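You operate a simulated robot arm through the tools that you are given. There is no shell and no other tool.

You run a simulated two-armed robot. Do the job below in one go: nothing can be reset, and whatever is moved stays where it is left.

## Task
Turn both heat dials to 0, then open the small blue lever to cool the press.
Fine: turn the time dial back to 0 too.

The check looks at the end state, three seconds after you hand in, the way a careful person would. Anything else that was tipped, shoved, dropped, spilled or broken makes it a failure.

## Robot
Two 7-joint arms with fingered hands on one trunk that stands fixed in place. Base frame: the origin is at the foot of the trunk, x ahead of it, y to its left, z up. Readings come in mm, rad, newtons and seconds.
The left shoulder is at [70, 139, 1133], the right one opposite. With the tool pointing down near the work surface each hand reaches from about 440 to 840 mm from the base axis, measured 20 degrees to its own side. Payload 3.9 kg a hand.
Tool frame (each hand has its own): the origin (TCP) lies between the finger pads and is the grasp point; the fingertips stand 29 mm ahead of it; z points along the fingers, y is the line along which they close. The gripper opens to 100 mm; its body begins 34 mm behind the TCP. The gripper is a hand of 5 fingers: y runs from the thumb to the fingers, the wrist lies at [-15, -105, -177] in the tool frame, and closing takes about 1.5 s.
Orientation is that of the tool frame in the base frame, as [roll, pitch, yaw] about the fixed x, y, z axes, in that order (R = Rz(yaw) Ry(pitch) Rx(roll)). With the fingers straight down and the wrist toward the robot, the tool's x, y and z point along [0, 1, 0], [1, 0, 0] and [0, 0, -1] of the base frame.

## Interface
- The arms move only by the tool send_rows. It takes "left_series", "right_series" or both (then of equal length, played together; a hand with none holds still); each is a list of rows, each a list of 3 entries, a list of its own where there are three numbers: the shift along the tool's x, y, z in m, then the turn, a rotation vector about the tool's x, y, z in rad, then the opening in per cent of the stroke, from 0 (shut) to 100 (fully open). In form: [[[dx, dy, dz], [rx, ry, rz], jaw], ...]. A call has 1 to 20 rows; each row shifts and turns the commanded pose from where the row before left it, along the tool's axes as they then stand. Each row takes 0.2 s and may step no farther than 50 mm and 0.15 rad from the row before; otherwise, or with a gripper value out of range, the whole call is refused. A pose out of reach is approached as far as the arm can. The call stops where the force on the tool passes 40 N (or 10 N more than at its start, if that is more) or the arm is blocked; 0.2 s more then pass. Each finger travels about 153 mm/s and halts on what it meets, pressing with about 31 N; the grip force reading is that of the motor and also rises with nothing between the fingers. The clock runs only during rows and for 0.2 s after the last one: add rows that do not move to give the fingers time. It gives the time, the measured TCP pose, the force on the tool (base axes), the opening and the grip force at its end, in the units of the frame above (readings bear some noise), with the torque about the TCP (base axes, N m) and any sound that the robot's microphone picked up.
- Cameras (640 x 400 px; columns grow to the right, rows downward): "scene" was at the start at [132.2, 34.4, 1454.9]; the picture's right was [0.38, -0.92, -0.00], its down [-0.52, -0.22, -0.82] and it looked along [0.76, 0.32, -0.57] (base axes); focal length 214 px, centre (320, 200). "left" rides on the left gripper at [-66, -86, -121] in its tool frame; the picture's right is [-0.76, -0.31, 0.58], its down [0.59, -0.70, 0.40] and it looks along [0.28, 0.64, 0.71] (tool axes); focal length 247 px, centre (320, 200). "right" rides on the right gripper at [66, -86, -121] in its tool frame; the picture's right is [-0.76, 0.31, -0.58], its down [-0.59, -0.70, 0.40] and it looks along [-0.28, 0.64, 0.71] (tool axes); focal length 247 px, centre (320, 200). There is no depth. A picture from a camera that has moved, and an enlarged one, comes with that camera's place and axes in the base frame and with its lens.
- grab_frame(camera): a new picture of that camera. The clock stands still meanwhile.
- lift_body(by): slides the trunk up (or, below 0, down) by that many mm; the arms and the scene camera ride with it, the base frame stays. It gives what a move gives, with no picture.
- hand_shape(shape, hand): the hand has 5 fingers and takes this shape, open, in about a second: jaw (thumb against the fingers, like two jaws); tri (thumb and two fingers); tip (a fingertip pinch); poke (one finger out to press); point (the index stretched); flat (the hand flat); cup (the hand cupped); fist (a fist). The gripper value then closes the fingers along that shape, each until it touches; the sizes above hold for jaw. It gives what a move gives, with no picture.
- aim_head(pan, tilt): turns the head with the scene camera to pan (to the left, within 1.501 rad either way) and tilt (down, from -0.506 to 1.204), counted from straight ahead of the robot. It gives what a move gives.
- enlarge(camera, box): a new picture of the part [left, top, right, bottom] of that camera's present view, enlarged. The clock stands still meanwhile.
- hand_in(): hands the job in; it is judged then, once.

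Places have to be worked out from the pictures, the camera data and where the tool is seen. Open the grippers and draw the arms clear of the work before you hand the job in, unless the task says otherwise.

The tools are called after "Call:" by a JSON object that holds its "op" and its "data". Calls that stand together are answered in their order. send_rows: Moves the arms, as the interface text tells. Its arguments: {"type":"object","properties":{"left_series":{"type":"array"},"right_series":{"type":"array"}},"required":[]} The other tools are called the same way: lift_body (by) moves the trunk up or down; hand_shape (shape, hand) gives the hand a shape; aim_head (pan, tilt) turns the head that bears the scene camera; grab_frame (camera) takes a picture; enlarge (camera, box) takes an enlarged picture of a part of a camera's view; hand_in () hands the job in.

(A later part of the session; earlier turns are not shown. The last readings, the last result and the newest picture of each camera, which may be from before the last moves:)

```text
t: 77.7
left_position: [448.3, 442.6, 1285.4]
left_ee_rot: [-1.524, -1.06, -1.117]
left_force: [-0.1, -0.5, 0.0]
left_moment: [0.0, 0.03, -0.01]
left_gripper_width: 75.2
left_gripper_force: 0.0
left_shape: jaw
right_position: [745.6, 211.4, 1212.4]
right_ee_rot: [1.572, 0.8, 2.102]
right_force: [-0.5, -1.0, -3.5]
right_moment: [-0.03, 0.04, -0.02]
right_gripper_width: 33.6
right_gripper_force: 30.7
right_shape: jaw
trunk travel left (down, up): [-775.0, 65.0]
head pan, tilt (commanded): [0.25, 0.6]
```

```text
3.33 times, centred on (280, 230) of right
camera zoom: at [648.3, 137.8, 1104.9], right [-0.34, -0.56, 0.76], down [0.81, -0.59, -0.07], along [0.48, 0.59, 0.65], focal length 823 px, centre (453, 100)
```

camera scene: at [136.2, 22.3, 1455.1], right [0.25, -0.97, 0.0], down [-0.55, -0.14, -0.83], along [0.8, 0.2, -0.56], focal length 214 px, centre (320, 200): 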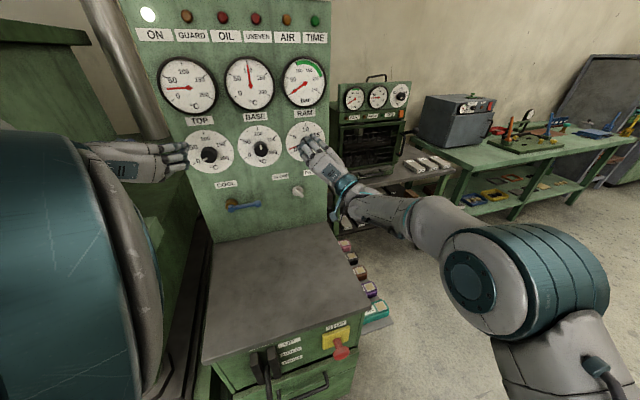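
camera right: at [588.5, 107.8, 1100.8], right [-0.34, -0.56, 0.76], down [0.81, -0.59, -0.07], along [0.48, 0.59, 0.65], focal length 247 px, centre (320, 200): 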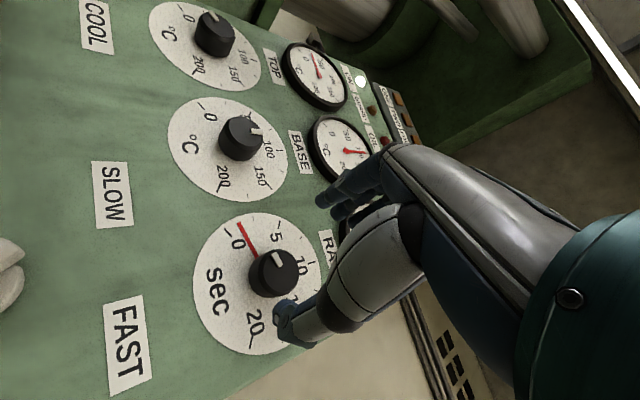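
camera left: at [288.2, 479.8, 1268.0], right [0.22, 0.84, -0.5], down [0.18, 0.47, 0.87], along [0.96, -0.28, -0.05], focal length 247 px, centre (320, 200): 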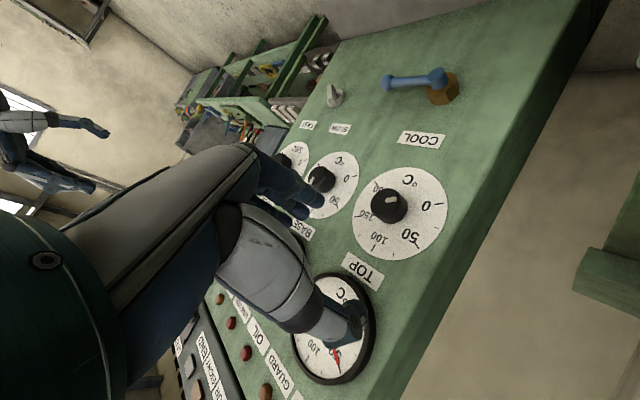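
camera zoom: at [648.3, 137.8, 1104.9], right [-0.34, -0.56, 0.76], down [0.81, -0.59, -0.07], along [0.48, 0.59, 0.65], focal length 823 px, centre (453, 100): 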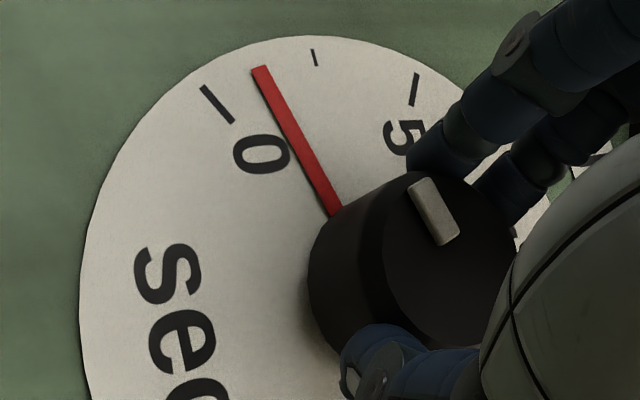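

A full-depth grip, and a clear view of the needle and the 0 tick. I'll turn 0.22 rad counterclockwise.

Call:
{"op": "send_rows", "data": {"right_series": [[[0, 0, 0], [0, 0, -0.07], 0], [[0, 0, 0], [0, 0, -0.08], 0], [[0, 0, 0], [0, 0, -0.07], 0], [[0, 0, 0], [0, 0, 0], 0]]}}

Call:
{"op": "enlarge", "data": {"camera": "right", "box": [200, 170, 360, 290]}}

```text
t: 78.7
left_position: [448.4, 444.9, 1284.5]
left_ee_rot: [-1.524, -1.058, -1.119]
left_force: [-0.3, 0.0, 0.1]
left_moment: [0.0, 0.03, -0.03]
left_gripper_width: 74.9
left_gripper_force: 0.1
left_shape: jaw
right_position: [745.6, 210.3, 1212.3]
right_ee_rot: [1.574, 1.019, 2.104]
right_force: [1.9, -1.6, -3.6]
right_moment: [0.01, 0.0, 0.01]
right_gripper_width: 33.5
right_gripper_force: 31.0
right_shape: jaw
trunk travel left (down, up): [-775.0, 65.0]
head pan, tilt (commanded): [0.25, 0.6]
```

```text
3.33 times, centred on (280, 230) of right
camera zoom: at [660.2, 117.3, 1111.0], right [-0.43, -0.41, 0.81], down [0.8, -0.58, 0.13], along [0.41, 0.7, 0.58], focal length 823 px, centre (453, 100)
```

zoom: 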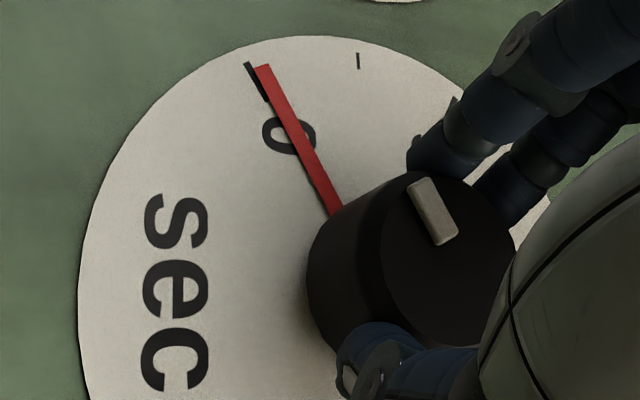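

The needle almost covers the 0 tick. I'll zoom further for an exact reading.

Call:
{"op": "enlarge", "data": {"camera": "right", "box": [250, 176, 314, 216]}}

Call:
{"op": "enlarge", "data": {"camera": "scene", "box": [280, 120, 330, 165]}}

Call:
{"op": "enlarge", "data": {"camera": "right", "box": [280, 205, 344, 255]}}

```text
10.00 times, centred on (282, 196) of right
camera zoom: at [660.2, 117.3, 1111.0], right [-0.43, -0.41, 0.81], down [0.8, -0.58, 0.13], along [0.41, 0.7, 0.58], focal length 2470 px, centre (700, 240)
```

zoom: 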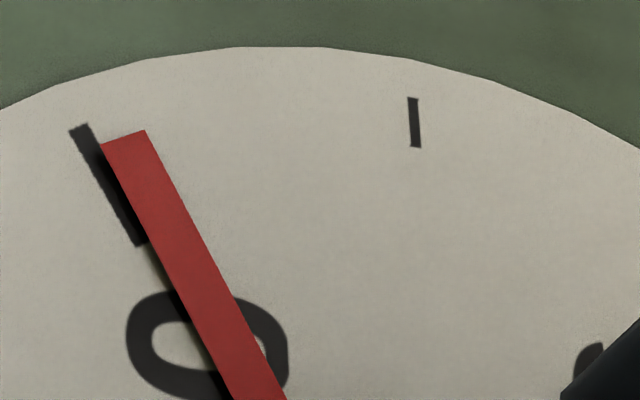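

```text
8.89 times, centred on (305, 142) of scene
camera zoom: at [137.6, 22.1, 1455.0], right [0.25, -0.97, 0.0], down [-0.55, -0.14, -0.82], along [0.8, 0.2, -0.57], focal length 1906 px, centre (453, 711)
```

zoom: 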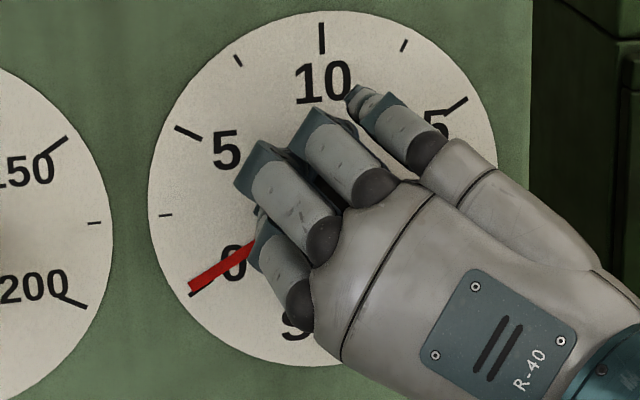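

```text
8.00 times, centred on (312, 230) of right
camera zoom: at [660.2, 117.3, 1111.0], right [-0.43, -0.41, 0.81], down [0.8, -0.58, 0.13], along [0.41, 0.7, 0.58], focal length 1976 px, centre (384, -40)
```

zoom: 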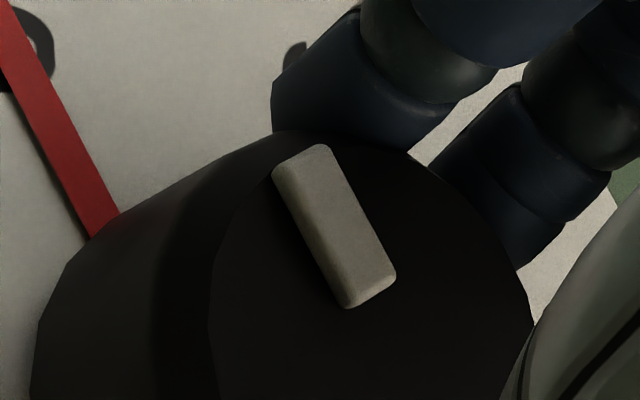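

Needle and mark both read 0 to within about 0.02 rad, on the high side if anything. I'll nudge it 0.02 rad more, then open the fingers, back off and re-read it.

Call:
{"op": "send_rows", "data": {"right_series": [[[0, 0, 0], [0, 0, -0.02], 0], [[0, 0, 0], [0, 0, 0], 0], [[0, 0, 0], [0, 0, 0], 20], [[0, 0, 0], [0, 0, 0], 45], [[0, 0, 0], [0, 0, 0], 75], [[0, 0, 0], [0, 0, 0], 75], [[0, 0, -0.015], [0, 0, 0], 75], [[0, 0, -0.02], [0, 0, 0], 75], [[0, 0, -0.025], [0, 0, 0], 75], [[0, 0, -0.025], [0, 0, 0], 75], [[0, 0, -0.025], [0, 0, 0], 75], [[0, 0, 0], [0, 0, 0], 75]]}}

Call:
{"op": "grab_frame", "data": {"camera": "right"}}

Call:
{"op": "enlarge", "data": {"camera": "right", "box": [160, 190, 320, 310]}}

Call:
{"op": "enlarge", "data": {"camera": "scene", "box": [280, 115, 330, 165]}}

```text
t: 81.2
left_position: [446.4, 444.2, 1285.6]
left_ee_rot: [-1.528, -1.06, -1.114]
left_force: [-0.2, -1.4, 0.4]
left_moment: [-0.02, -0.02, 0.02]
left_gripper_width: 75.0
left_gripper_force: 0.0
left_shape: jaw
right_position: [671.9, 133.9, 1111.0]
right_ee_rot: [1.815, 0.916, 2.264]
right_force: [0.6, 0.4, -0.8]
right_moment: [0.01, 0.03, -0.02]
right_gripper_width: 74.8
right_gripper_force: 0.0
right_shape: jaw
trunk travel left (down, up): [-775.0, 65.0]
head pan, tilt (commanded): [0.25, 0.6]
stopped in row 12 (right hand): the arm was blocked; the commanded pose is now the measured one
```

```text
taken
camera right: at [566.9, 43.2, 1025.4], right [-0.3, -0.4, 0.87], down [0.79, -0.61, -0.01], along [0.53, 0.68, 0.5], focal length 247 px, centre (320, 200)
```

right: 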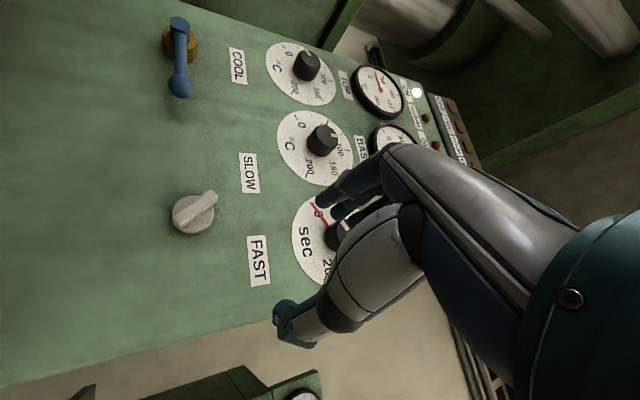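

```text
3.33 times, centred on (240, 250) of right
camera zoom: at [566.9, 43.2, 1025.4], right [-0.3, -0.4, 0.87], down [0.79, -0.61, -0.01], along [0.53, 0.68, 0.5], focal length 823 px, centre (587, 33)
```

zoom: 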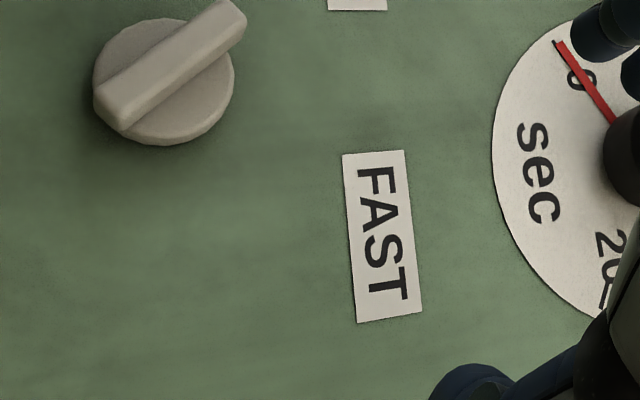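

```text
8.00 times, centred on (305, 140) of scene
camera zoom: at [136.6, 21.8, 1455.1], right [0.25, -0.97, 0.0], down [-0.55, -0.14, -0.82], along [0.8, 0.2, -0.57], focal length 1716 px, centre (440, 680)
```

zoom: 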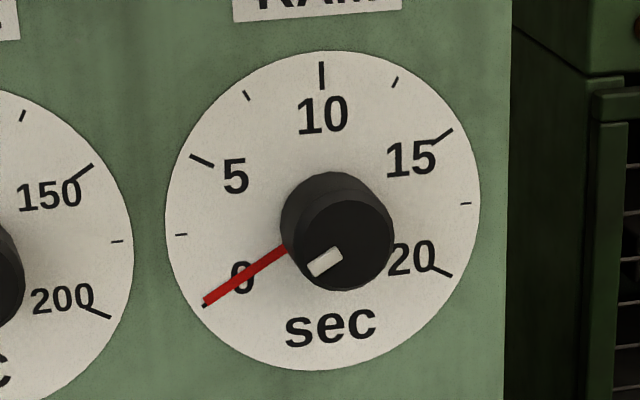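

TIME now reads 0, with the needle covering the 0 tick. The retreat ran into an arm limit and the hand sank to z 1111, still about 100 mm clear of the panel. I'll look at the arm before moving on to BASE.

Call:
{"op": "grab_frame", "data": {"camera": "scene"}}

Call:
{"op": "grab_frame", "data": {"camera": "left"}}

```text
taken
camera scene: at [136.6, 21.8, 1455.1], right [0.25, -0.97, 0.0], down [-0.55, -0.14, -0.82], along [0.8, 0.2, -0.57], focal length 214 px, centre (320, 200)
```

scene: 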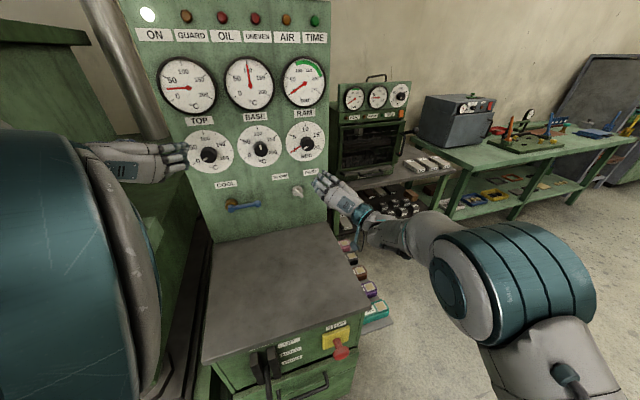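

```text
taken
camera left: at [289.3, 479.5, 1267.0], right [0.22, 0.84, -0.5], down [0.18, 0.47, 0.87], along [0.96, -0.28, -0.05], focal length 247 px, centre (320, 200)
```

left: 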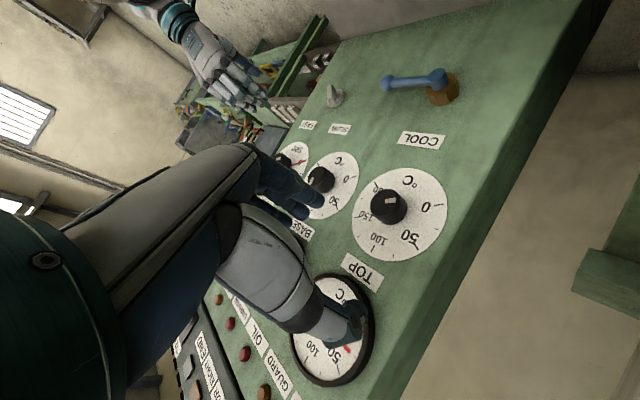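

I'll square the right hand and move it up and left, in front of the BASE knob, keeping about 100 mm off the knob face.

Call:
{"op": "send_rows", "data": {"right_series": [[[0, 0, 0], [-0.0565, -0.0495, 0], 75], [[0, 0, 0], [-0.0565, -0.0495, 0], 75], [[0.0024, 0.0222, 0.0014], [0, 0, 0], 75], [[0.0024, 0.0222, 0.0014], [0, 0, 0], 75], [[0.0024, 0.0222, 0.0014], [0, 0, 0], 75], [[0.0024, 0.0222, 0.0014], [0, 0, 0], 75], [[0.0024, 0.0222, 0.0014], [0, 0, 0], 75], [[0.0024, 0.0222, 0.0014], [0, 0, 0], 75], [[0.0024, 0.0222, 0.0014], [0, 0, 0], 75], [[0.0024, 0.0222, 0.0014], [0, 0, 0], 75], [[0.0024, 0.0222, 0.0014], [0, 0, 0], 75], [[0, 0, 0], [0, 0, 0], 75]]}}

Call:
{"op": "grab_frame", "data": {"camera": "right"}}

Call:
{"op": "grab_frame", "data": {"camera": "scene"}}

```text
t: 83.0
left_position: [446.7, 444.4, 1285.8]
left_ee_rot: [-1.525, -1.062, -1.116]
left_force: [-0.8, 0.5, 0.1]
left_moment: [-0.01, -0.04, -0.01]
left_gripper_width: 74.6
left_gripper_force: 0.1
left_shape: jaw
right_position: [633.8, 221.7, 1108.4]
right_ee_rot: [1.751, 0.84, 2.211]
right_force: [0.0, 0.1, 0.0]
right_moment: [0.0, 0.01, 0.03]
right_gripper_width: 74.8
right_gripper_force: 0.0
right_shape: jaw
trunk travel left (down, up): [-775.0, 65.0]
head pan, tilt (commanded): [0.25, 0.6]
stopped in row 9 (right hand): the arm was blocked; the commanded pose is now the measured one
```

```text
taken
camera right: at [527.3, 139.8, 1017.5], right [-0.29, -0.47, 0.83], down [0.79, -0.61, -0.07], along [0.54, 0.64, 0.55], focal length 247 px, centre (320, 200)
```

right: 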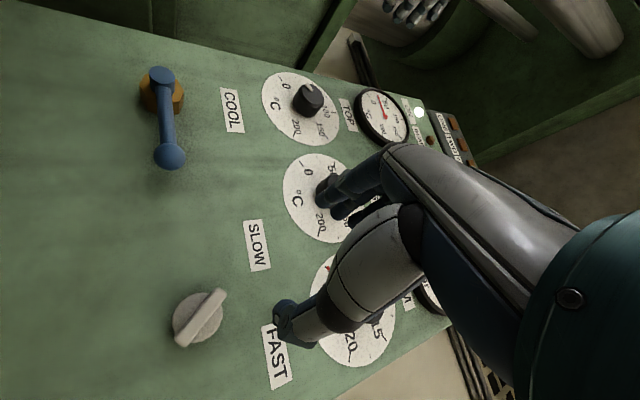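

```text
taken
camera scene: at [136.2, 22.7, 1455.1], right [0.25, -0.97, 0.0], down [-0.55, -0.14, -0.83], along [0.8, 0.2, -0.56], focal length 214 px, centre (320, 200)
```

scene: 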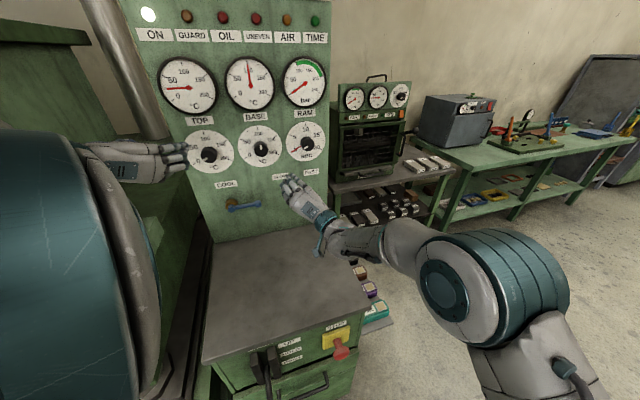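

The hand won't rise at this roll with the elbow where it is. As with the left arm, I'll first roll it toward its free side, counterclockwise, and then lift.

Call:
{"op": "send_rows", "data": {"right_series": [[[0, 0, 0], [0, 0, -0.14], 75], [[0, 0, 0], [0, 0, -0.14], 75], [[0, 0, 0], [0, 0, -0.14], 75], [[0, 0, 0], [0, 0, -0.14], 75], [[0, 0, 0], [0, 0, -0.14], 75], [[0, 0, 0], [0, 0, 0], 75]]}}

Call:
{"op": "grab_frame", "data": {"camera": "scene"}}

```text
t: 84.6
left_position: [446.4, 443.7, 1285.4]
left_ee_rot: [-1.526, -1.063, -1.115]
left_force: [-0.2, 0.6, -0.1]
left_moment: [-0.01, 0.01, 0.0]
left_gripper_width: 74.8
left_gripper_force: 0.1
left_shape: jaw
right_position: [646.9, 198.6, 1073.2]
right_ee_rot: [2.718, 1.37, -3.097]
right_force: [0.1, 0.1, -0.9]
right_moment: [0.02, 0.01, 0.01]
right_gripper_width: 75.0
right_gripper_force: 0.0
right_shape: jaw
trunk travel left (down, up): [-775.0, 65.0]
head pan, tilt (commanded): [0.25, 0.6]
stopped in row 6 (right hand): the arm was blocked; the commanded pose is now the measured one
```

```text
taken
camera scene: at [136.3, 22.1, 1455.1], right [0.25, -0.97, 0.0], down [-0.55, -0.14, -0.83], along [0.8, 0.2, -0.56], focal length 214 px, centre (320, 200)
```

scene: 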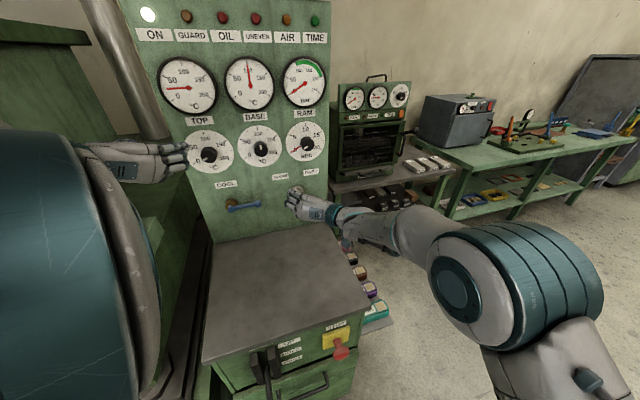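

The hand is still trapped in this elbow posture, at z 1073 and clear of everything. The way out is the tool-down posture that I came from. I'll rotate the hand directly toward fingers-down, retreating slightly at first, and check halfway.

Call:
{"op": "send_rows", "data": {"right_series": [[[0, 0, -0.01], [0.0771, 0.0741, 0.0849], 75], [[0, 0, -0.01], [0.0771, 0.0741, 0.0849], 75], [[0, 0, -0.01], [0.0771, 0.0741, 0.0849], 75], [[0, 0, 0], [0.0771, 0.0741, 0.0849], 75], [[0, 0, 0], [0.0771, 0.0741, 0.0849], 75], [[0, 0, 0], [0.0771, 0.0741, 0.0849], 75], [[0, 0, 0], [0.0771, 0.0741, 0.0849], 75], [[0, 0, 0], [0, 0, 0], 75]]}}

Call:
{"op": "grab_frame", "data": {"camera": "scene"}}

Call:
{"op": "grab_frame", "data": {"camera": "right"}}

```text
t: 85.5
left_position: [447.0, 444.3, 1285.1]
left_ee_rot: [-1.528, -1.063, -1.112]
left_force: [-0.2, -0.1, 0.5]
left_moment: [-0.03, -0.01, 0.03]
left_gripper_width: 74.8
left_gripper_force: 0.1
left_shape: jaw
right_position: [620.5, 173.4, 990.7]
right_ee_rot: [2.661, 0.893, 2.851]
right_force: [0.1, -0.3, 0.7]
right_moment: [0.01, -0.01, 0.02]
right_gripper_width: 74.7
right_gripper_force: 0.1
right_shape: jaw
trunk travel left (down, up): [-775.0, 65.0]
head pan, tilt (commanded): [0.25, 0.6]
stopped in row 4 (right hand): the arm was blocked; the commanded pose is now the measured one
```

```text
taken
camera scene: at [136.4, 22.3, 1455.1], right [0.25, -0.97, 0.0], down [-0.55, -0.14, -0.83], along [0.8, 0.2, -0.56], focal length 214 px, centre (320, 200)
```

scene: 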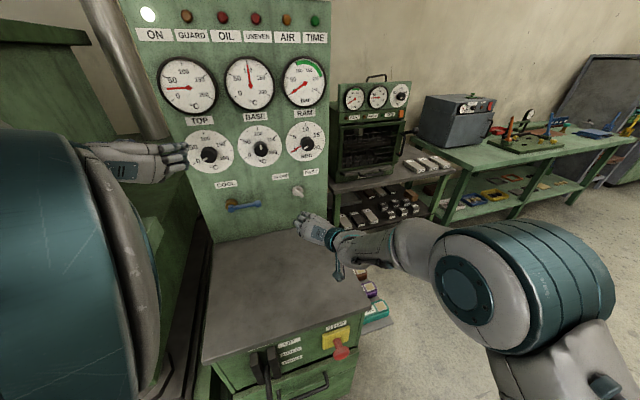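

```text
taken
camera right: at [491.4, 74.0, 981.5], right [-0.03, 0.02, 1.0], down [0.73, -0.68, 0.03], along [0.68, 0.73, 0.01], focal length 247 px, centre (320, 200)
```

right: 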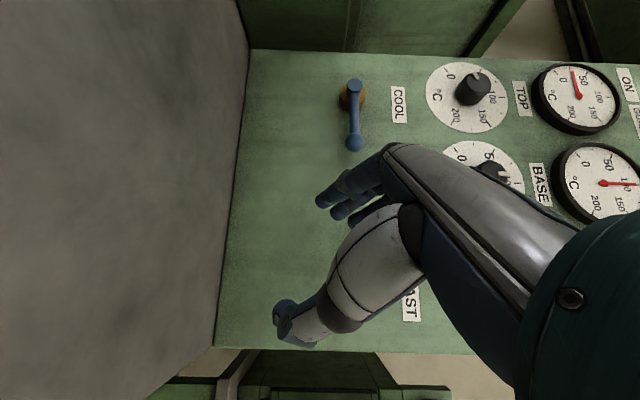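

The hand sank to z 991. I won't let it near the table, so I'll raise the trunk by its last 65 mm to gain clearance before unwinding the arm.

Call:
{"op": "lift_body", "data": {"by": 60}}

Call:
{"op": "grab_frame", "data": {"camera": "scene"}}

```text
t: 86.5
left_position: [448.2, 444.6, 1344.8]
left_ee_rot: [-1.527, -1.061, -1.115]
left_force: [-0.8, -0.2, 0.3]
left_moment: [0.01, 0.03, 0.01]
left_gripper_width: 74.9
left_gripper_force: 0.0
left_shape: jaw
right_position: [620.5, 173.2, 1051.1]
right_ee_rot: [2.663, 0.894, 2.852]
right_force: [0.0, 0.6, -0.2]
right_moment: [0.01, 0.01, 0.0]
right_gripper_width: 75.1
right_gripper_force: 0.1
right_shape: jaw
trunk travel left (down, up): [-835.0, 5.0]
head pan, tilt (commanded): [0.25, 0.6]
```

```text
taken
camera scene: at [136.5, 22.6, 1515.1], right [0.25, -0.97, 0.0], down [-0.55, -0.14, -0.82], along [0.8, 0.2, -0.57], focal length 214 px, centre (320, 200)
```

scene: 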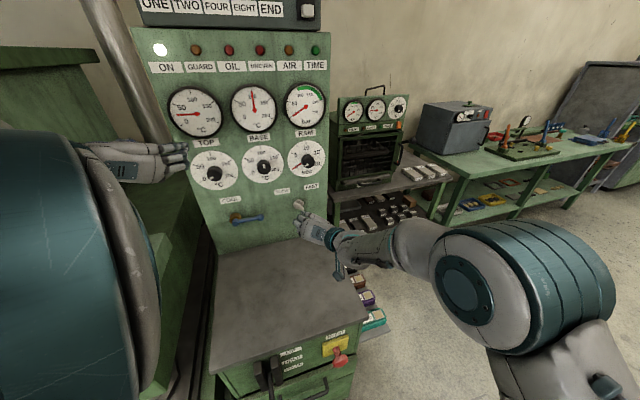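

That gave 60 mm more room. Now I'll move the right hand right, back and up, into the open space on its own side, a few rows at a time.

Call:
{"op": "send_rows", "data": {"right_series": [[[-0.0122, -0.0253, -0.0247], [0, 0, 0], 75], [[-0.0122, -0.0253, -0.0247], [0, 0, 0], 75], [[-0.0122, -0.0253, -0.0247], [0, 0, 0], 75], [[-0.0122, -0.0253, -0.0247], [0, 0, 0], 75], [[0, 0, 0], [0, 0, 0], 75]]}}

Call:
{"op": "grab_frame", "data": {"camera": "scene"}}

```text
t: 87.7
left_position: [447.4, 446.2, 1344.4]
left_ee_rot: [-1.525, -1.061, -1.118]
left_force: [1.0, -0.6, 0.1]
left_moment: [0.01, -0.02, -0.02]
left_gripper_width: 75.1
left_gripper_force: 0.1
left_shape: jaw
right_position: [577.3, 48.2, 1113.0]
right_ee_rot: [2.669, 0.894, 2.865]
right_force: [0.4, 0.2, -0.3]
right_moment: [0.03, -0.02, -0.02]
right_gripper_width: 74.9
right_gripper_force: 0.1
right_shape: jaw
trunk travel left (down, up): [-835.0, 5.0]
head pan, tilt (commanded): [0.25, 0.6]
```

```text
taken
camera scene: at [136.9, 23.3, 1515.0], right [0.25, -0.97, 0.0], down [-0.55, -0.14, -0.82], along [0.8, 0.2, -0.57], focal length 214 px, centre (320, 200)
```

scene: 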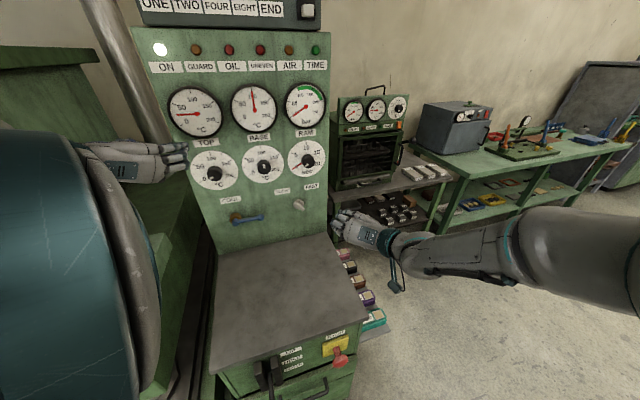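

The arm is tracking freely here. I'll rotate the hand to fingers-down while rising, to restore the posture that I started from.

Call:
{"op": "send_rows", "data": {"right_series": [[[-0.0098, 0.0039, -0.0107], [0.0791, 0.0652, 0.0963], 75], [[-0.0098, 0.0039, -0.0107], [0.0791, 0.0652, 0.0963], 75], [[-0.0098, 0.0039, -0.0107], [0.0791, 0.0652, 0.0963], 75], [[-0.0098, 0.0039, -0.0107], [0.0791, 0.0652, 0.0963], 75], [[-0.0098, 0.0039, -0.0107], [0.0791, 0.0652, 0.0963], 75], [[-0.003, 0.0015, -0.0146], [0.0791, 0.0652, 0.0963], 75], [[-0.003, 0.0015, -0.0146], [0.0791, 0.0652, 0.0963], 75], [[-0.003, 0.0015, -0.0146], [0.0791, 0.0652, 0.0963], 75], [[-0.003, 0.0015, -0.0146], [0.0791, 0.0652, 0.0963], 75], [[-0.003, 0.0015, -0.0146], [0.0791, 0.0652, 0.0963], 75], [[0, 0, 0], [0, 0, 0], 75]]}}

Call:
{"op": "grab_frame", "data": {"camera": "scene"}}

```text
t: 90.0
left_position: [447.6, 444.6, 1345.7]
left_ee_rot: [-1.525, -1.062, -1.118]
left_force: [0.2, -0.7, -0.1]
left_moment: [0.01, -0.03, 0.01]
left_gripper_width: 74.7
left_gripper_force: 0.1
left_shape: jaw
right_position: [569.2, 36.0, 1260.4]
right_ee_rot: [-3.141, 0.003, 2.039]
right_force: [0.8, -1.0, 0.0]
right_moment: [0.0, 0.01, 0.0]
right_gripper_width: 75.0
right_gripper_force: 0.0
right_shape: jaw
trunk travel left (down, up): [-835.0, 5.0]
head pan, tilt (commanded): [0.25, 0.6]
```

```text
taken
camera scene: at [136.3, 22.0, 1515.1], right [0.25, -0.97, 0.0], down [-0.55, -0.14, -0.83], along [0.8, 0.2, -0.56], focal length 214 px, centre (320, 200)
```

scene: 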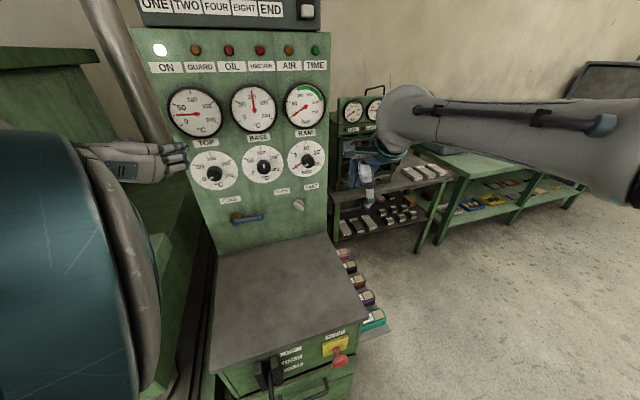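

The hand is cleanly fingers-down again. I'll raise it to z 1400 and tip it toward the panel as I did before.

Call:
{"op": "send_rows", "data": {"right_series": [[[0.0004, 0.0079, -0.0233], [0, 0, 0], 75], [[0.0004, 0.0079, -0.0233], [0, 0, 0], 75], [[0.0004, 0.0079, -0.0233], [0, 0, 0], 75], [[0.0004, 0.0079, -0.0233], [0, 0, 0], 75], [[0.0004, 0.0079, -0.0233], [0, 0, 0], 75], [[0.0004, 0.0079, -0.0233], [0, 0, 0], 75], [[0, 0, 0], [-0.14, 0, 0], 75], [[0, 0, 0], [-0.14, 0, 0], 75], [[0, 0, 0], [-0.14, 0, 0], 75], [[0, 0, 0], [-0.14, 0, 0], 75], [[0, 0, 0], [-0.14, 0, 0], 75], [[0, 0, 0], [-0.14, 0, 0], 75], [[0, 0, 0], [-0.14, 0, 0], 75], [[0, 0, 0], [-0.14, 0, 0], 75], [[0, 0, 0], [-0.14, 0, 0], 75], [[0, 0, 0], [0, 0, 0], 75]]}}

Call:
{"op": "grab_frame", "data": {"camera": "scene"}}

```text
t: 93.5
left_position: [445.6, 444.9, 1344.9]
left_ee_rot: [-1.527, -1.062, -1.115]
left_force: [-0.1, 0.1, 0.0]
left_moment: [-0.04, -0.01, -0.02]
left_gripper_width: 74.9
left_gripper_force: 0.1
left_shape: jaw
right_position: [596.7, 83.1, 1396.6]
right_ee_rot: [2.028, -0.003, 2.177]
right_force: [0.2, 0.7, 0.6]
right_moment: [0.0, 0.0, -0.02]
right_gripper_width: 75.0
right_gripper_force: 0.1
right_shape: jaw
right hand out of reach, approached as far as the arm can: row 6, 12, 13, 14
trunk travel left (down, up): [-835.0, 5.0]
head pan, tilt (commanded): [0.25, 0.6]
```

```text
taken
camera scene: at [135.2, 22.9, 1515.2], right [0.25, -0.97, 0.0], down [-0.55, -0.14, -0.83], along [0.8, 0.2, -0.56], focal length 214 px, centre (320, 200)
```

scene: 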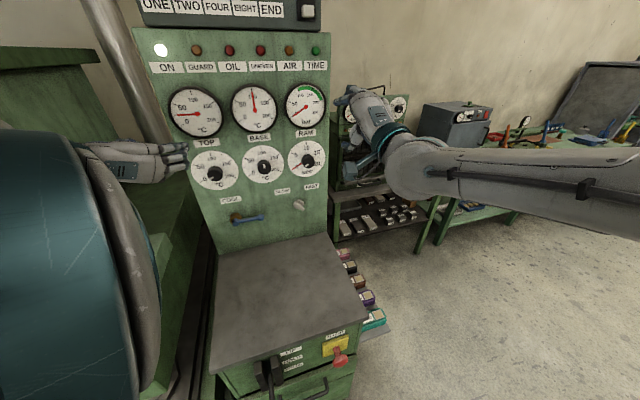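

It has tipped most of the way and is near the wrist limit again. I'll roll counterclockwise to free it.

Call:
{"op": "send_rows", "data": {"right_series": [[[0, 0, 0], [0, 0, -0.14], 75], [[0, 0, 0], [0, 0, -0.14], 75], [[0, 0, 0], [0, 0, -0.14], 75], [[0, 0, 0], [0, 0, -0.14], 75], [[0, 0, 0], [0, 0, -0.14], 75], [[0, 0, 0], [0, 0, 0], 75]]}}

Call:
{"op": "grab_frame", "data": {"camera": "scene"}}

```text
t: 94.8
left_position: [446.9, 445.3, 1345.8]
left_ee_rot: [-1.525, -1.062, -1.119]
left_force: [0.3, 0.4, 0.0]
left_moment: [0.01, 0.03, 0.0]
left_gripper_width: 74.8
left_gripper_force: 0.1
left_shape: jaw
right_position: [597.2, 82.9, 1396.5]
right_ee_rot: [2.14, 0.612, 2.529]
right_force: [0.3, -0.4, -0.2]
right_moment: [0.0, -0.02, 0.01]
right_gripper_width: 74.9
right_gripper_force: 0.1
right_shape: jaw
trunk travel left (down, up): [-835.0, 5.0]
head pan, tilt (commanded): [0.25, 0.6]
```

```text
taken
camera scene: at [135.8, 22.9, 1515.1], right [0.25, -0.97, 0.0], down [-0.55, -0.14, -0.83], along [0.8, 0.2, -0.56], focal length 214 px, centre (320, 200)
```

scene: 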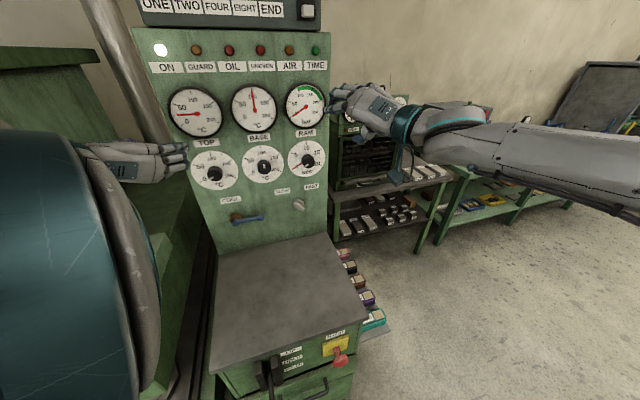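

It follows well again. I'll square the hand to the panel and bring it down and left to the BASE knob, about 90 mm off the knob face.

Call:
{"op": "send_rows", "data": {"right_series": [[[0, 0, 0], [-0.075, -0.0881, 0], 75], [[0, 0, 0], [-0.075, -0.0881, 0], 75], [[0, 0, 0], [-0.075, -0.0881, 0], 75], [[0, 0, 0], [-0.075, -0.0881, 0], 75], [[0.0257, -0.0021, 0.0113], [0, 0, 0], 75], [[0.0257, -0.0021, 0.0113], [0, 0, 0], 75], [[0.0257, -0.0021, 0.0113], [0, 0, 0], 75], [[0.0257, -0.0021, 0.0113], [0, 0, 0], 75], [[0.0257, -0.0021, 0.0113], [0, 0, 0], 75], [[0.0257, -0.0021, 0.0113], [0, 0, 0], 75], [[0.0257, -0.0021, 0.0113], [0, 0, 0], 75], [[0.0257, -0.0021, 0.0113], [0, 0, 0], 75], [[0.0257, -0.0021, 0.0113], [0, 0, 0], 75], [[0.0257, -0.0021, 0.0113], [0, 0, 0], 75], [[0, 0, 0], [0, 0, 0], 75]]}}

Call:
{"op": "grab_frame", "data": {"camera": "scene"}}

Call:
{"op": "grab_frame", "data": {"camera": "right"}}

```text
t: 98.0
left_position: [445.7, 445.9, 1345.2]
left_ee_rot: [-1.526, -1.063, -1.116]
left_force: [0.0, 0.0, -0.7]
left_moment: [-0.01, 0.0, 0.02]
left_gripper_width: 74.8
left_gripper_force: 0.0
left_shape: jaw
right_position: [613.6, 287.4, 1216.4]
right_ee_rot: [1.567, 0.707, 2.082]
right_force: [-0.1, 0.0, 0.9]
right_moment: [0.01, 0.01, -0.01]
right_gripper_width: 74.9
right_gripper_force: 0.0
right_shape: jaw
trunk travel left (down, up): [-835.0, 5.0]
head pan, tilt (commanded): [0.25, 0.6]
```

```text
taken
camera scene: at [135.6, 22.7, 1515.2], right [0.25, -0.97, 0.0], down [-0.55, -0.14, -0.83], along [0.8, 0.2, -0.56], focal length 214 px, centre (320, 200)
```

scene: 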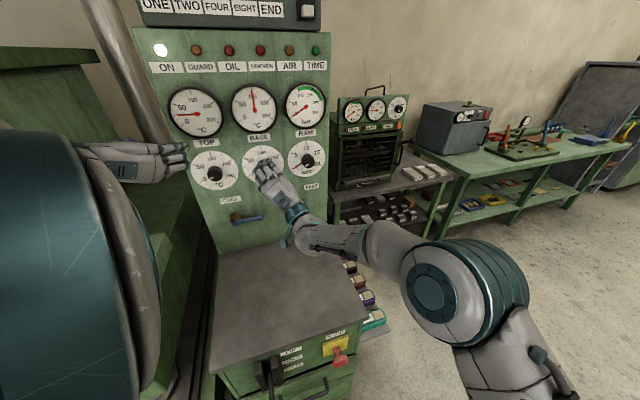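

```text
taken
camera right: at [510.9, 224.2, 1108.0], right [-0.32, -0.61, 0.72], down [0.79, -0.59, -0.15], along [0.52, 0.53, 0.67], focal length 247 px, centre (320, 200)
```

right: 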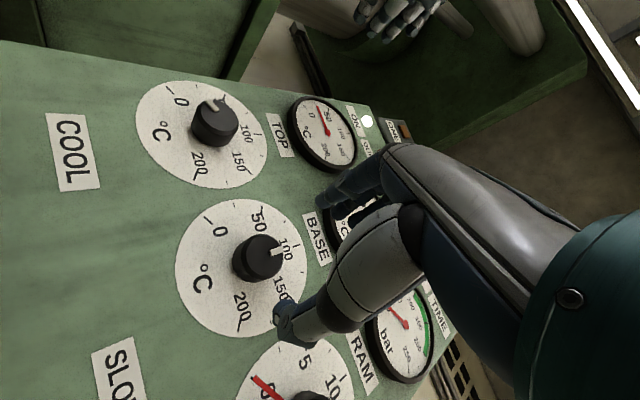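

The arm is in a good posture at BASE. I'll enlarge to find the BASE knob face and read its mark.

Call:
{"op": "enlarge", "data": {"camera": "right", "box": [170, 195, 330, 345]}}

Call:
{"op": "enlarge", "data": {"camera": "right", "box": [120, 70, 290, 200]}}

Call:
{"op": "enlarge", "data": {"camera": "scene", "box": [180, 130, 340, 240]}}

```text
2.67 times, centred on (250, 270) of right
camera zoom: at [510.9, 224.2, 1108.0], right [-0.32, -0.61, 0.72], down [0.79, -0.59, -0.15], along [0.52, 0.53, 0.67], focal length 659 px, centre (507, 13)
```

zoom: 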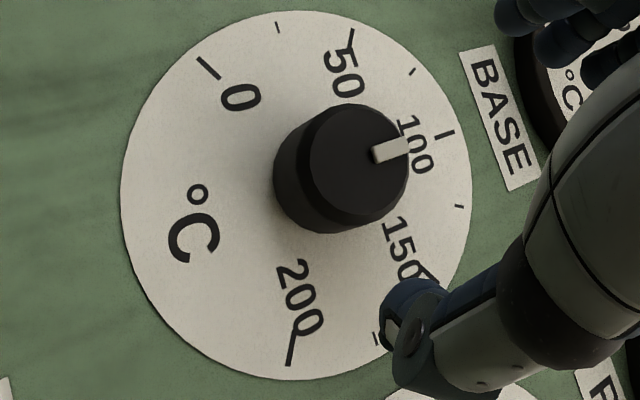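

```text
3.08 times, centred on (205, 135) of right
camera zoom: at [510.9, 224.2, 1108.0], right [-0.32, -0.61, 0.72], down [0.79, -0.59, -0.15], along [0.52, 0.53, 0.67], focal length 760 px, centre (674, 400)
```

zoom: 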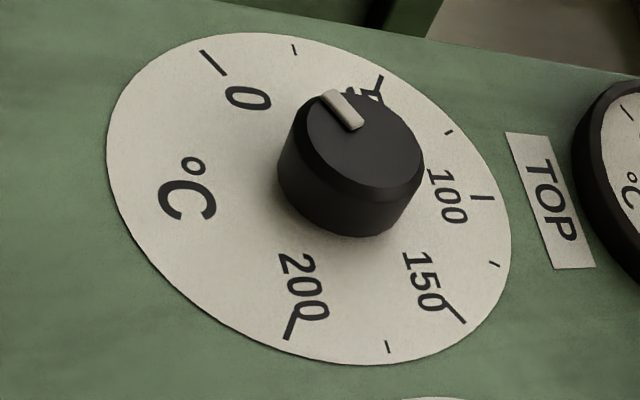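

```text
3.64 times, centred on (260, 185) of scene
camera zoom: at [135.6, 22.7, 1515.2], right [0.25, -0.97, 0.0], down [-0.55, -0.14, -0.83], along [0.8, 0.2, -0.56], focal length 780 px, centre (538, 254)
```

zoom: 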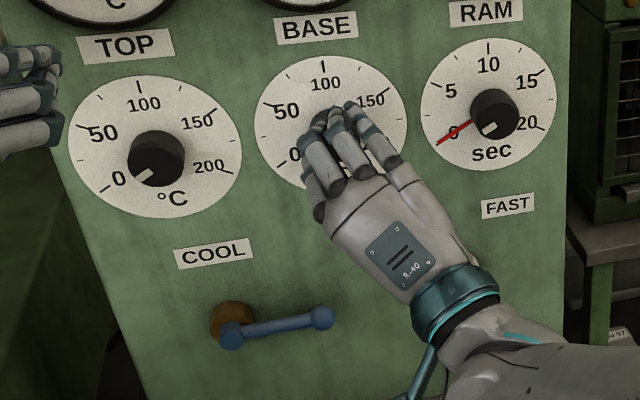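

BASE reads 100, and TOP and TIME both show 0 in these views. The BASE axis is at lateral -50 mm and z 1212. I'll make the 12 mm correction and approach to about 28 mm off the knob face to verify.

Call:
{"op": "send_rows", "data": {"right_series": [[[0.006, 0.0023, 0], [-0.0107, 0.0139, 0], 75], [[0.006, 0.0023, 0], [0, 0, 0], 75], [[0, 0, 0.02], [0, 0, 0], 75], [[0, 0, 0.02], [0, 0, 0], 75], [[0, 0, 0.015], [0, 0, 0], 75], [[0, 0, 0], [0, 0, 0], 75]]}}

Call:
{"op": "enlarge", "data": {"camera": "right", "box": [200, 180, 360, 300]}}

```text
t: 99.5
left_position: [447.6, 444.4, 1345.0]
left_ee_rot: [-1.526, -1.064, -1.116]
left_force: [-0.1, -0.4, 0.5]
left_moment: [0.0, 0.0, -0.02]
left_gripper_width: 74.9
left_gripper_force: 0.0
left_shape: jaw
right_position: [645.2, 335.6, 1206.5]
right_ee_rot: [1.574, 0.714, 2.123]
right_force: [0.3, 1.2, 0.4]
right_moment: [0.02, 0.01, -0.02]
right_gripper_width: 74.7
right_gripper_force: 0.1
right_shape: jaw
trunk travel left (down, up): [-835.0, 5.0]
head pan, tilt (commanded): [0.25, 0.6]
```

```text
3.33 times, centred on (280, 240) of right
camera zoom: at [544.2, 269.0, 1098.7], right [-0.3, -0.62, 0.73], down [0.81, -0.57, -0.15], along [0.5, 0.55, 0.67], focal length 823 px, centre (453, 67)
```

zoom: 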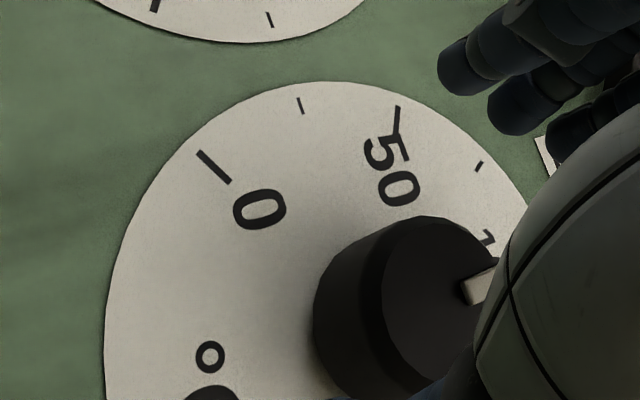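

The hand ended up about 14 mm left of where I intended. I'll send a short hold to see whether it has settled before correcting.

Call:
{"op": "send_rows", "data": {"right_series": [[[0, 0, 0], [0, 0, 0], 75], [[0, 0, 0], [0, 0, 0], 75], [[0, 0, 0], [0, 0, 0], 75]]}}

Call:
{"op": "grab_frame", "data": {"camera": "right"}}

Call:
{"op": "grab_frame", "data": {"camera": "scene"}}

```text
t: 100.2
left_position: [446.5, 444.4, 1345.0]
left_ee_rot: [-1.527, -1.061, -1.118]
left_force: [-0.3, 0.3, 0.4]
left_moment: [-0.02, 0.0, 0.0]
left_gripper_width: 74.7
left_gripper_force: 0.1
left_shape: jaw
right_position: [645.8, 335.9, 1206.8]
right_ee_rot: [1.573, 0.713, 2.122]
right_force: [-0.5, -0.4, 0.2]
right_moment: [0.0, 0.03, 0.0]
right_gripper_width: 75.0
right_gripper_force: 0.0
right_shape: jaw
trunk travel left (down, up): [-835.0, 5.0]
head pan, tilt (commanded): [0.25, 0.6]
```

```text
taken
camera right: at [544.4, 268.8, 1098.8], right [-0.3, -0.62, 0.73], down [0.81, -0.57, -0.15], along [0.5, 0.55, 0.67], focal length 247 px, centre (320, 200)
```

right: 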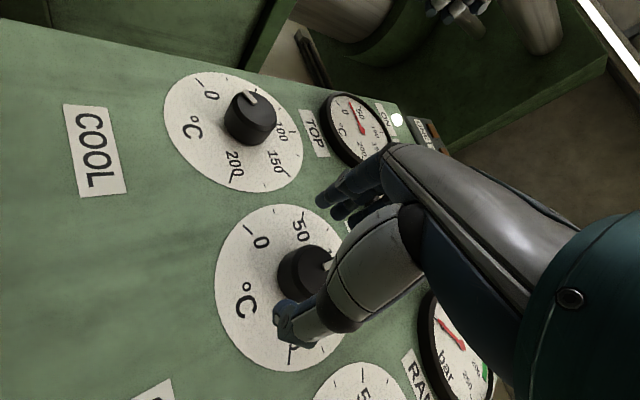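

```text
taken
camera scene: at [136.3, 22.4, 1515.1], right [0.25, -0.97, 0.0], down [-0.55, -0.14, -0.83], along [0.8, 0.2, -0.56], focal length 214 px, centre (320, 200)
```

scene: 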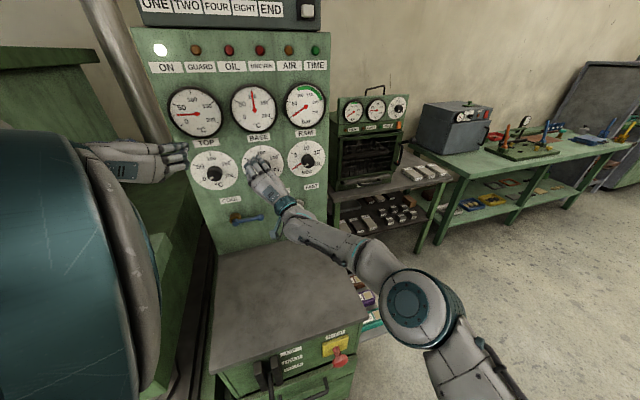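

It has settled at lateral -37, z 1207. I'll back off 8 mm, correct 13 mm to the right and 5 mm up, trim the heading, and check.

Call:
{"op": "send_rows", "data": {"right_series": [[[0, 0, -0.008], [0, 0, 0], 75], [[-0.0068, -0.0024, 0], [0.0144, -0.0166, 0], 75], [[-0.0068, -0.0024, 0], [0, 0, 0], 75], [[0, 0, 0], [0, 0, 0], 75], [[0, 0, 0], [0, 0, 0], 75]]}}

Call:
{"op": "enlarge", "data": {"camera": "right", "box": [200, 180, 360, 300]}}

```text
t: 101.5
left_position: [446.7, 444.4, 1345.2]
left_ee_rot: [-1.527, -1.064, -1.114]
left_force: [-0.1, -0.5, 0.0]
left_moment: [-0.01, 0.0, 0.01]
left_gripper_width: 75.0
left_gripper_force: 0.0
left_shape: jaw
right_position: [644.0, 319.8, 1214.1]
right_ee_rot: [1.571, 0.713, 2.095]
right_force: [-0.4, 0.3, 0.0]
right_moment: [-0.02, -0.05, 0.02]
right_gripper_width: 74.8
right_gripper_force: 0.1
right_shape: jaw
trunk travel left (down, up): [-835.0, 5.0]
head pan, tilt (commanded): [0.25, 0.6]
```

```text
3.33 times, centred on (280, 240) of right
camera zoom: at [542.5, 254.2, 1105.9], right [-0.31, -0.61, 0.73], down [0.8, -0.58, -0.15], along [0.51, 0.54, 0.67], focal length 823 px, centre (453, 67)
```

zoom: 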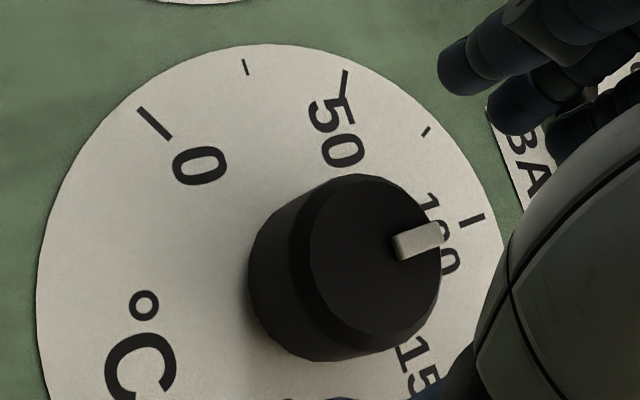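

Centring is now within 1 mm. I'll advance 31 mm and close on the BASE knob.

Call:
{"op": "send_rows", "data": {"right_series": [[[0, 0, 0.012], [0, 0, 0], 75], [[0, 0, 0.012], [0, 0, 0], 75], [[0, 0, 0.007], [0, 0, 0], 75], [[0, 0, 0], [0, 0, 0], 75], [[0, 0, 0], [0, 0, 0], 60], [[0, 0, 0], [0, 0, 0], 45], [[0, 0, 0], [0, 0, 0], 30], [[0, 0, 0], [0, 0, 0], 15], [[0, 0, 0], [0, 0, 0], 0], [[0, 0, 0], [0, 0, 0], 0], [[0, 0, 0], [0, 0, 0], 0]]}}

Call:
{"op": "enlarge", "data": {"camera": "right", "box": [200, 180, 360, 300]}}

```text
t: 103.8
left_position: [446.7, 443.3, 1344.4]
left_ee_rot: [-1.525, -1.06, -1.118]
left_force: [-0.2, 0.3, 0.7]
left_moment: [0.0, -0.02, 0.0]
left_gripper_width: 75.0
left_gripper_force: 0.1
left_shape: jaw
right_position: [664.1, 331.6, 1212.2]
right_ee_rot: [1.572, 0.713, 2.096]
right_force: [-4.0, -4.1, -5.8]
right_moment: [-0.1, 0.21, -0.12]
right_gripper_width: 33.4
right_gripper_force: 31.0
right_shape: jaw
right hand out of reach, approached as far as the arm can: row 3
trunk travel left (down, up): [-835.0, 5.0]
head pan, tilt (commanded): [0.25, 0.6]
```

```text
3.33 times, centred on (280, 240) of right
camera zoom: at [562.8, 266.2, 1104.9], right [-0.31, -0.61, 0.73], down [0.8, -0.58, -0.15], along [0.51, 0.54, 0.67], focal length 823 px, centre (453, 67)
```

zoom: 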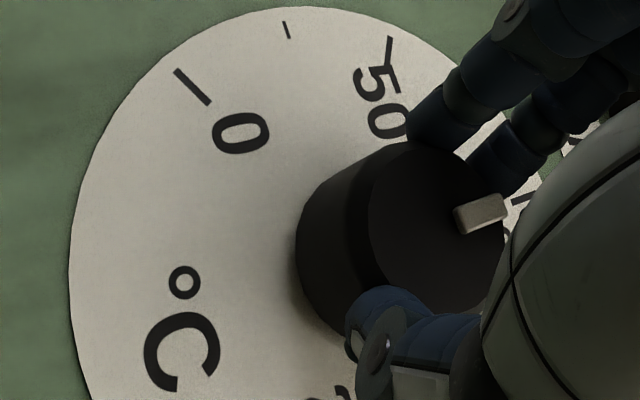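

The reach ends about 8 mm short, but the grip has about 11 mm of overlap and closed at the usual 33.4 mm. I'll turn carefully and watch the mark for slip.

Call:
{"op": "send_rows", "data": {"right_series": [[[0, 0, 0], [0, 0, -0.1], 0], [[0, 0, 0], [0, 0, -0.12], 0], [[0, 0, 0], [0, 0, -0.12], 0], [[0, 0, 0], [0, 0, -0.12], 0], [[0, 0, 0], [0, 0, -0.12], 0], [[0, 0, 0], [0, 0, 0], 0]]}}

Call:
{"op": "enlarge", "data": {"camera": "right", "box": [200, 170, 360, 310]}}

Call:
{"op": "enlarge", "data": {"camera": "scene", "box": [180, 110, 340, 230]}}

```text
t: 105.2
left_position: [447.7, 444.5, 1344.9]
left_ee_rot: [-1.526, -1.061, -1.117]
left_force: [-0.2, 0.3, 0.1]
left_moment: [0.02, 0.01, 0.02]
left_gripper_width: 74.7
left_gripper_force: 0.0
left_shape: jaw
right_position: [665.9, 329.7, 1214.2]
right_ee_rot: [1.578, 1.296, 2.103]
right_force: [0.4, -0.2, -2.1]
right_moment: [0.02, 0.01, 0.02]
right_gripper_width: 32.7
right_gripper_force: 30.7
right_shape: jaw
trunk travel left (down, up): [-835.0, 5.0]
head pan, tilt (commanded): [0.25, 0.6]
```

```text
2.86 times, centred on (280, 240) of right
camera zoom: at [592.3, 214.3, 1126.8], right [-0.54, -0.21, 0.81], down [0.77, -0.52, 0.37], along [0.35, 0.83, 0.45], focal length 706 px, centre (434, 86)
```

zoom: 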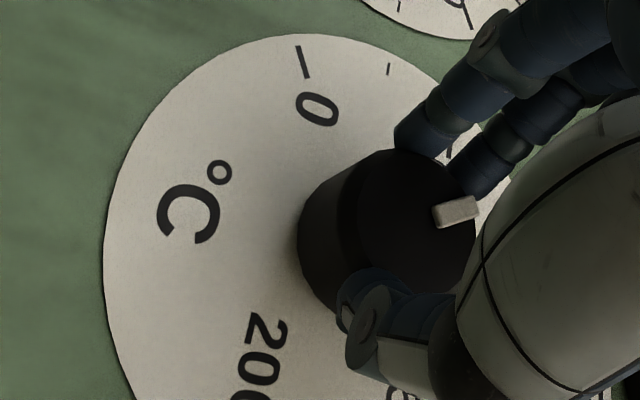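

```text
3.33 times, centred on (260, 170) of scene
camera zoom: at [136.8, 22.2, 1515.1], right [0.25, -0.97, 0.0], down [-0.55, -0.14, -0.82], along [0.8, 0.2, -0.57], focal length 715 px, centre (520, 300)
```

zoom: 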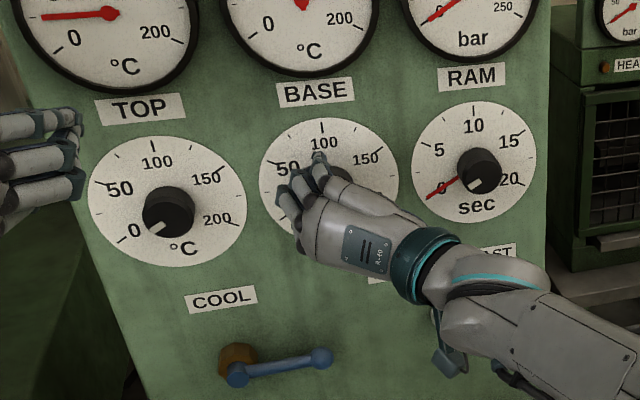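

No slip, and forces are near zero. I'll keep turning.

Call:
{"op": "send_rows", "data": {"right_series": [[[0, 0, 0], [0, 0, -0.12], 0], [[0, 0, 0], [0, 0, -0.12], 0], [[0, 0, 0], [0, 0, -0.12], 0], [[0, 0, 0], [0, 0, -0.12], 0], [[0, 0, 0], [0, 0, 0], 0]]}}

Call:
{"op": "enlarge", "data": {"camera": "right", "box": [200, 170, 360, 310]}}

Call:
{"op": "grab_frame", "data": {"camera": "scene"}}

```text
t: 106.5
left_position: [446.3, 443.3, 1346.0]
left_ee_rot: [-1.525, -1.06, -1.115]
left_force: [-0.7, -0.6, 0.5]
left_moment: [0.01, -0.01, -0.02]
left_gripper_width: 75.0
left_gripper_force: 0.0
left_shape: jaw
right_position: [665.9, 329.6, 1213.1]
right_ee_rot: [-1.577, 1.367, -1.051]
right_force: [-0.6, -3.8, 1.2]
right_moment: [0.05, -0.05, -0.07]
right_gripper_width: 32.7
right_gripper_force: 31.3
right_shape: jaw
trunk travel left (down, up): [-835.0, 5.0]
head pan, tilt (commanded): [0.25, 0.6]
```

```text
2.86 times, centred on (280, 240) of right
camera zoom: at [609.1, 185.8, 1166.5], right [-0.73, 0.1, 0.68], down [0.63, -0.29, 0.72], along [0.27, 0.95, 0.15], focal length 706 px, centre (434, 86)
```

zoom: 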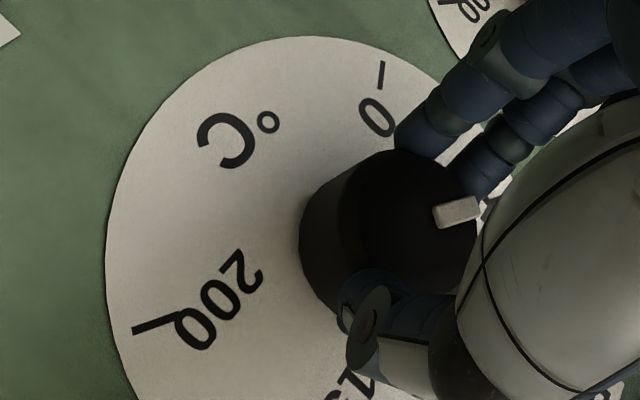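

```text
taken
camera scene: at [135.8, 21.0, 1515.2], right [0.25, -0.97, 0.0], down [-0.55, -0.14, -0.83], along [0.8, 0.2, -0.56], focal length 214 px, centre (320, 200)
```

scene: 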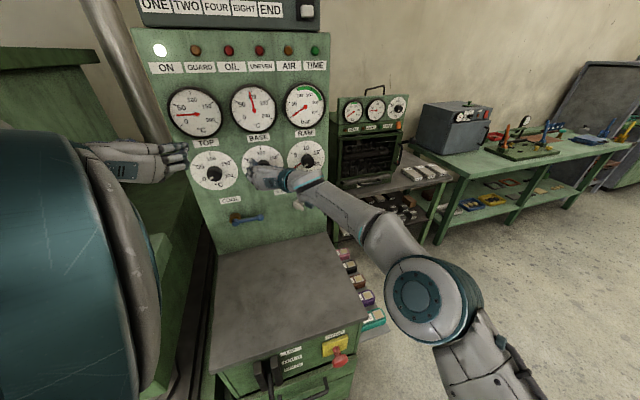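

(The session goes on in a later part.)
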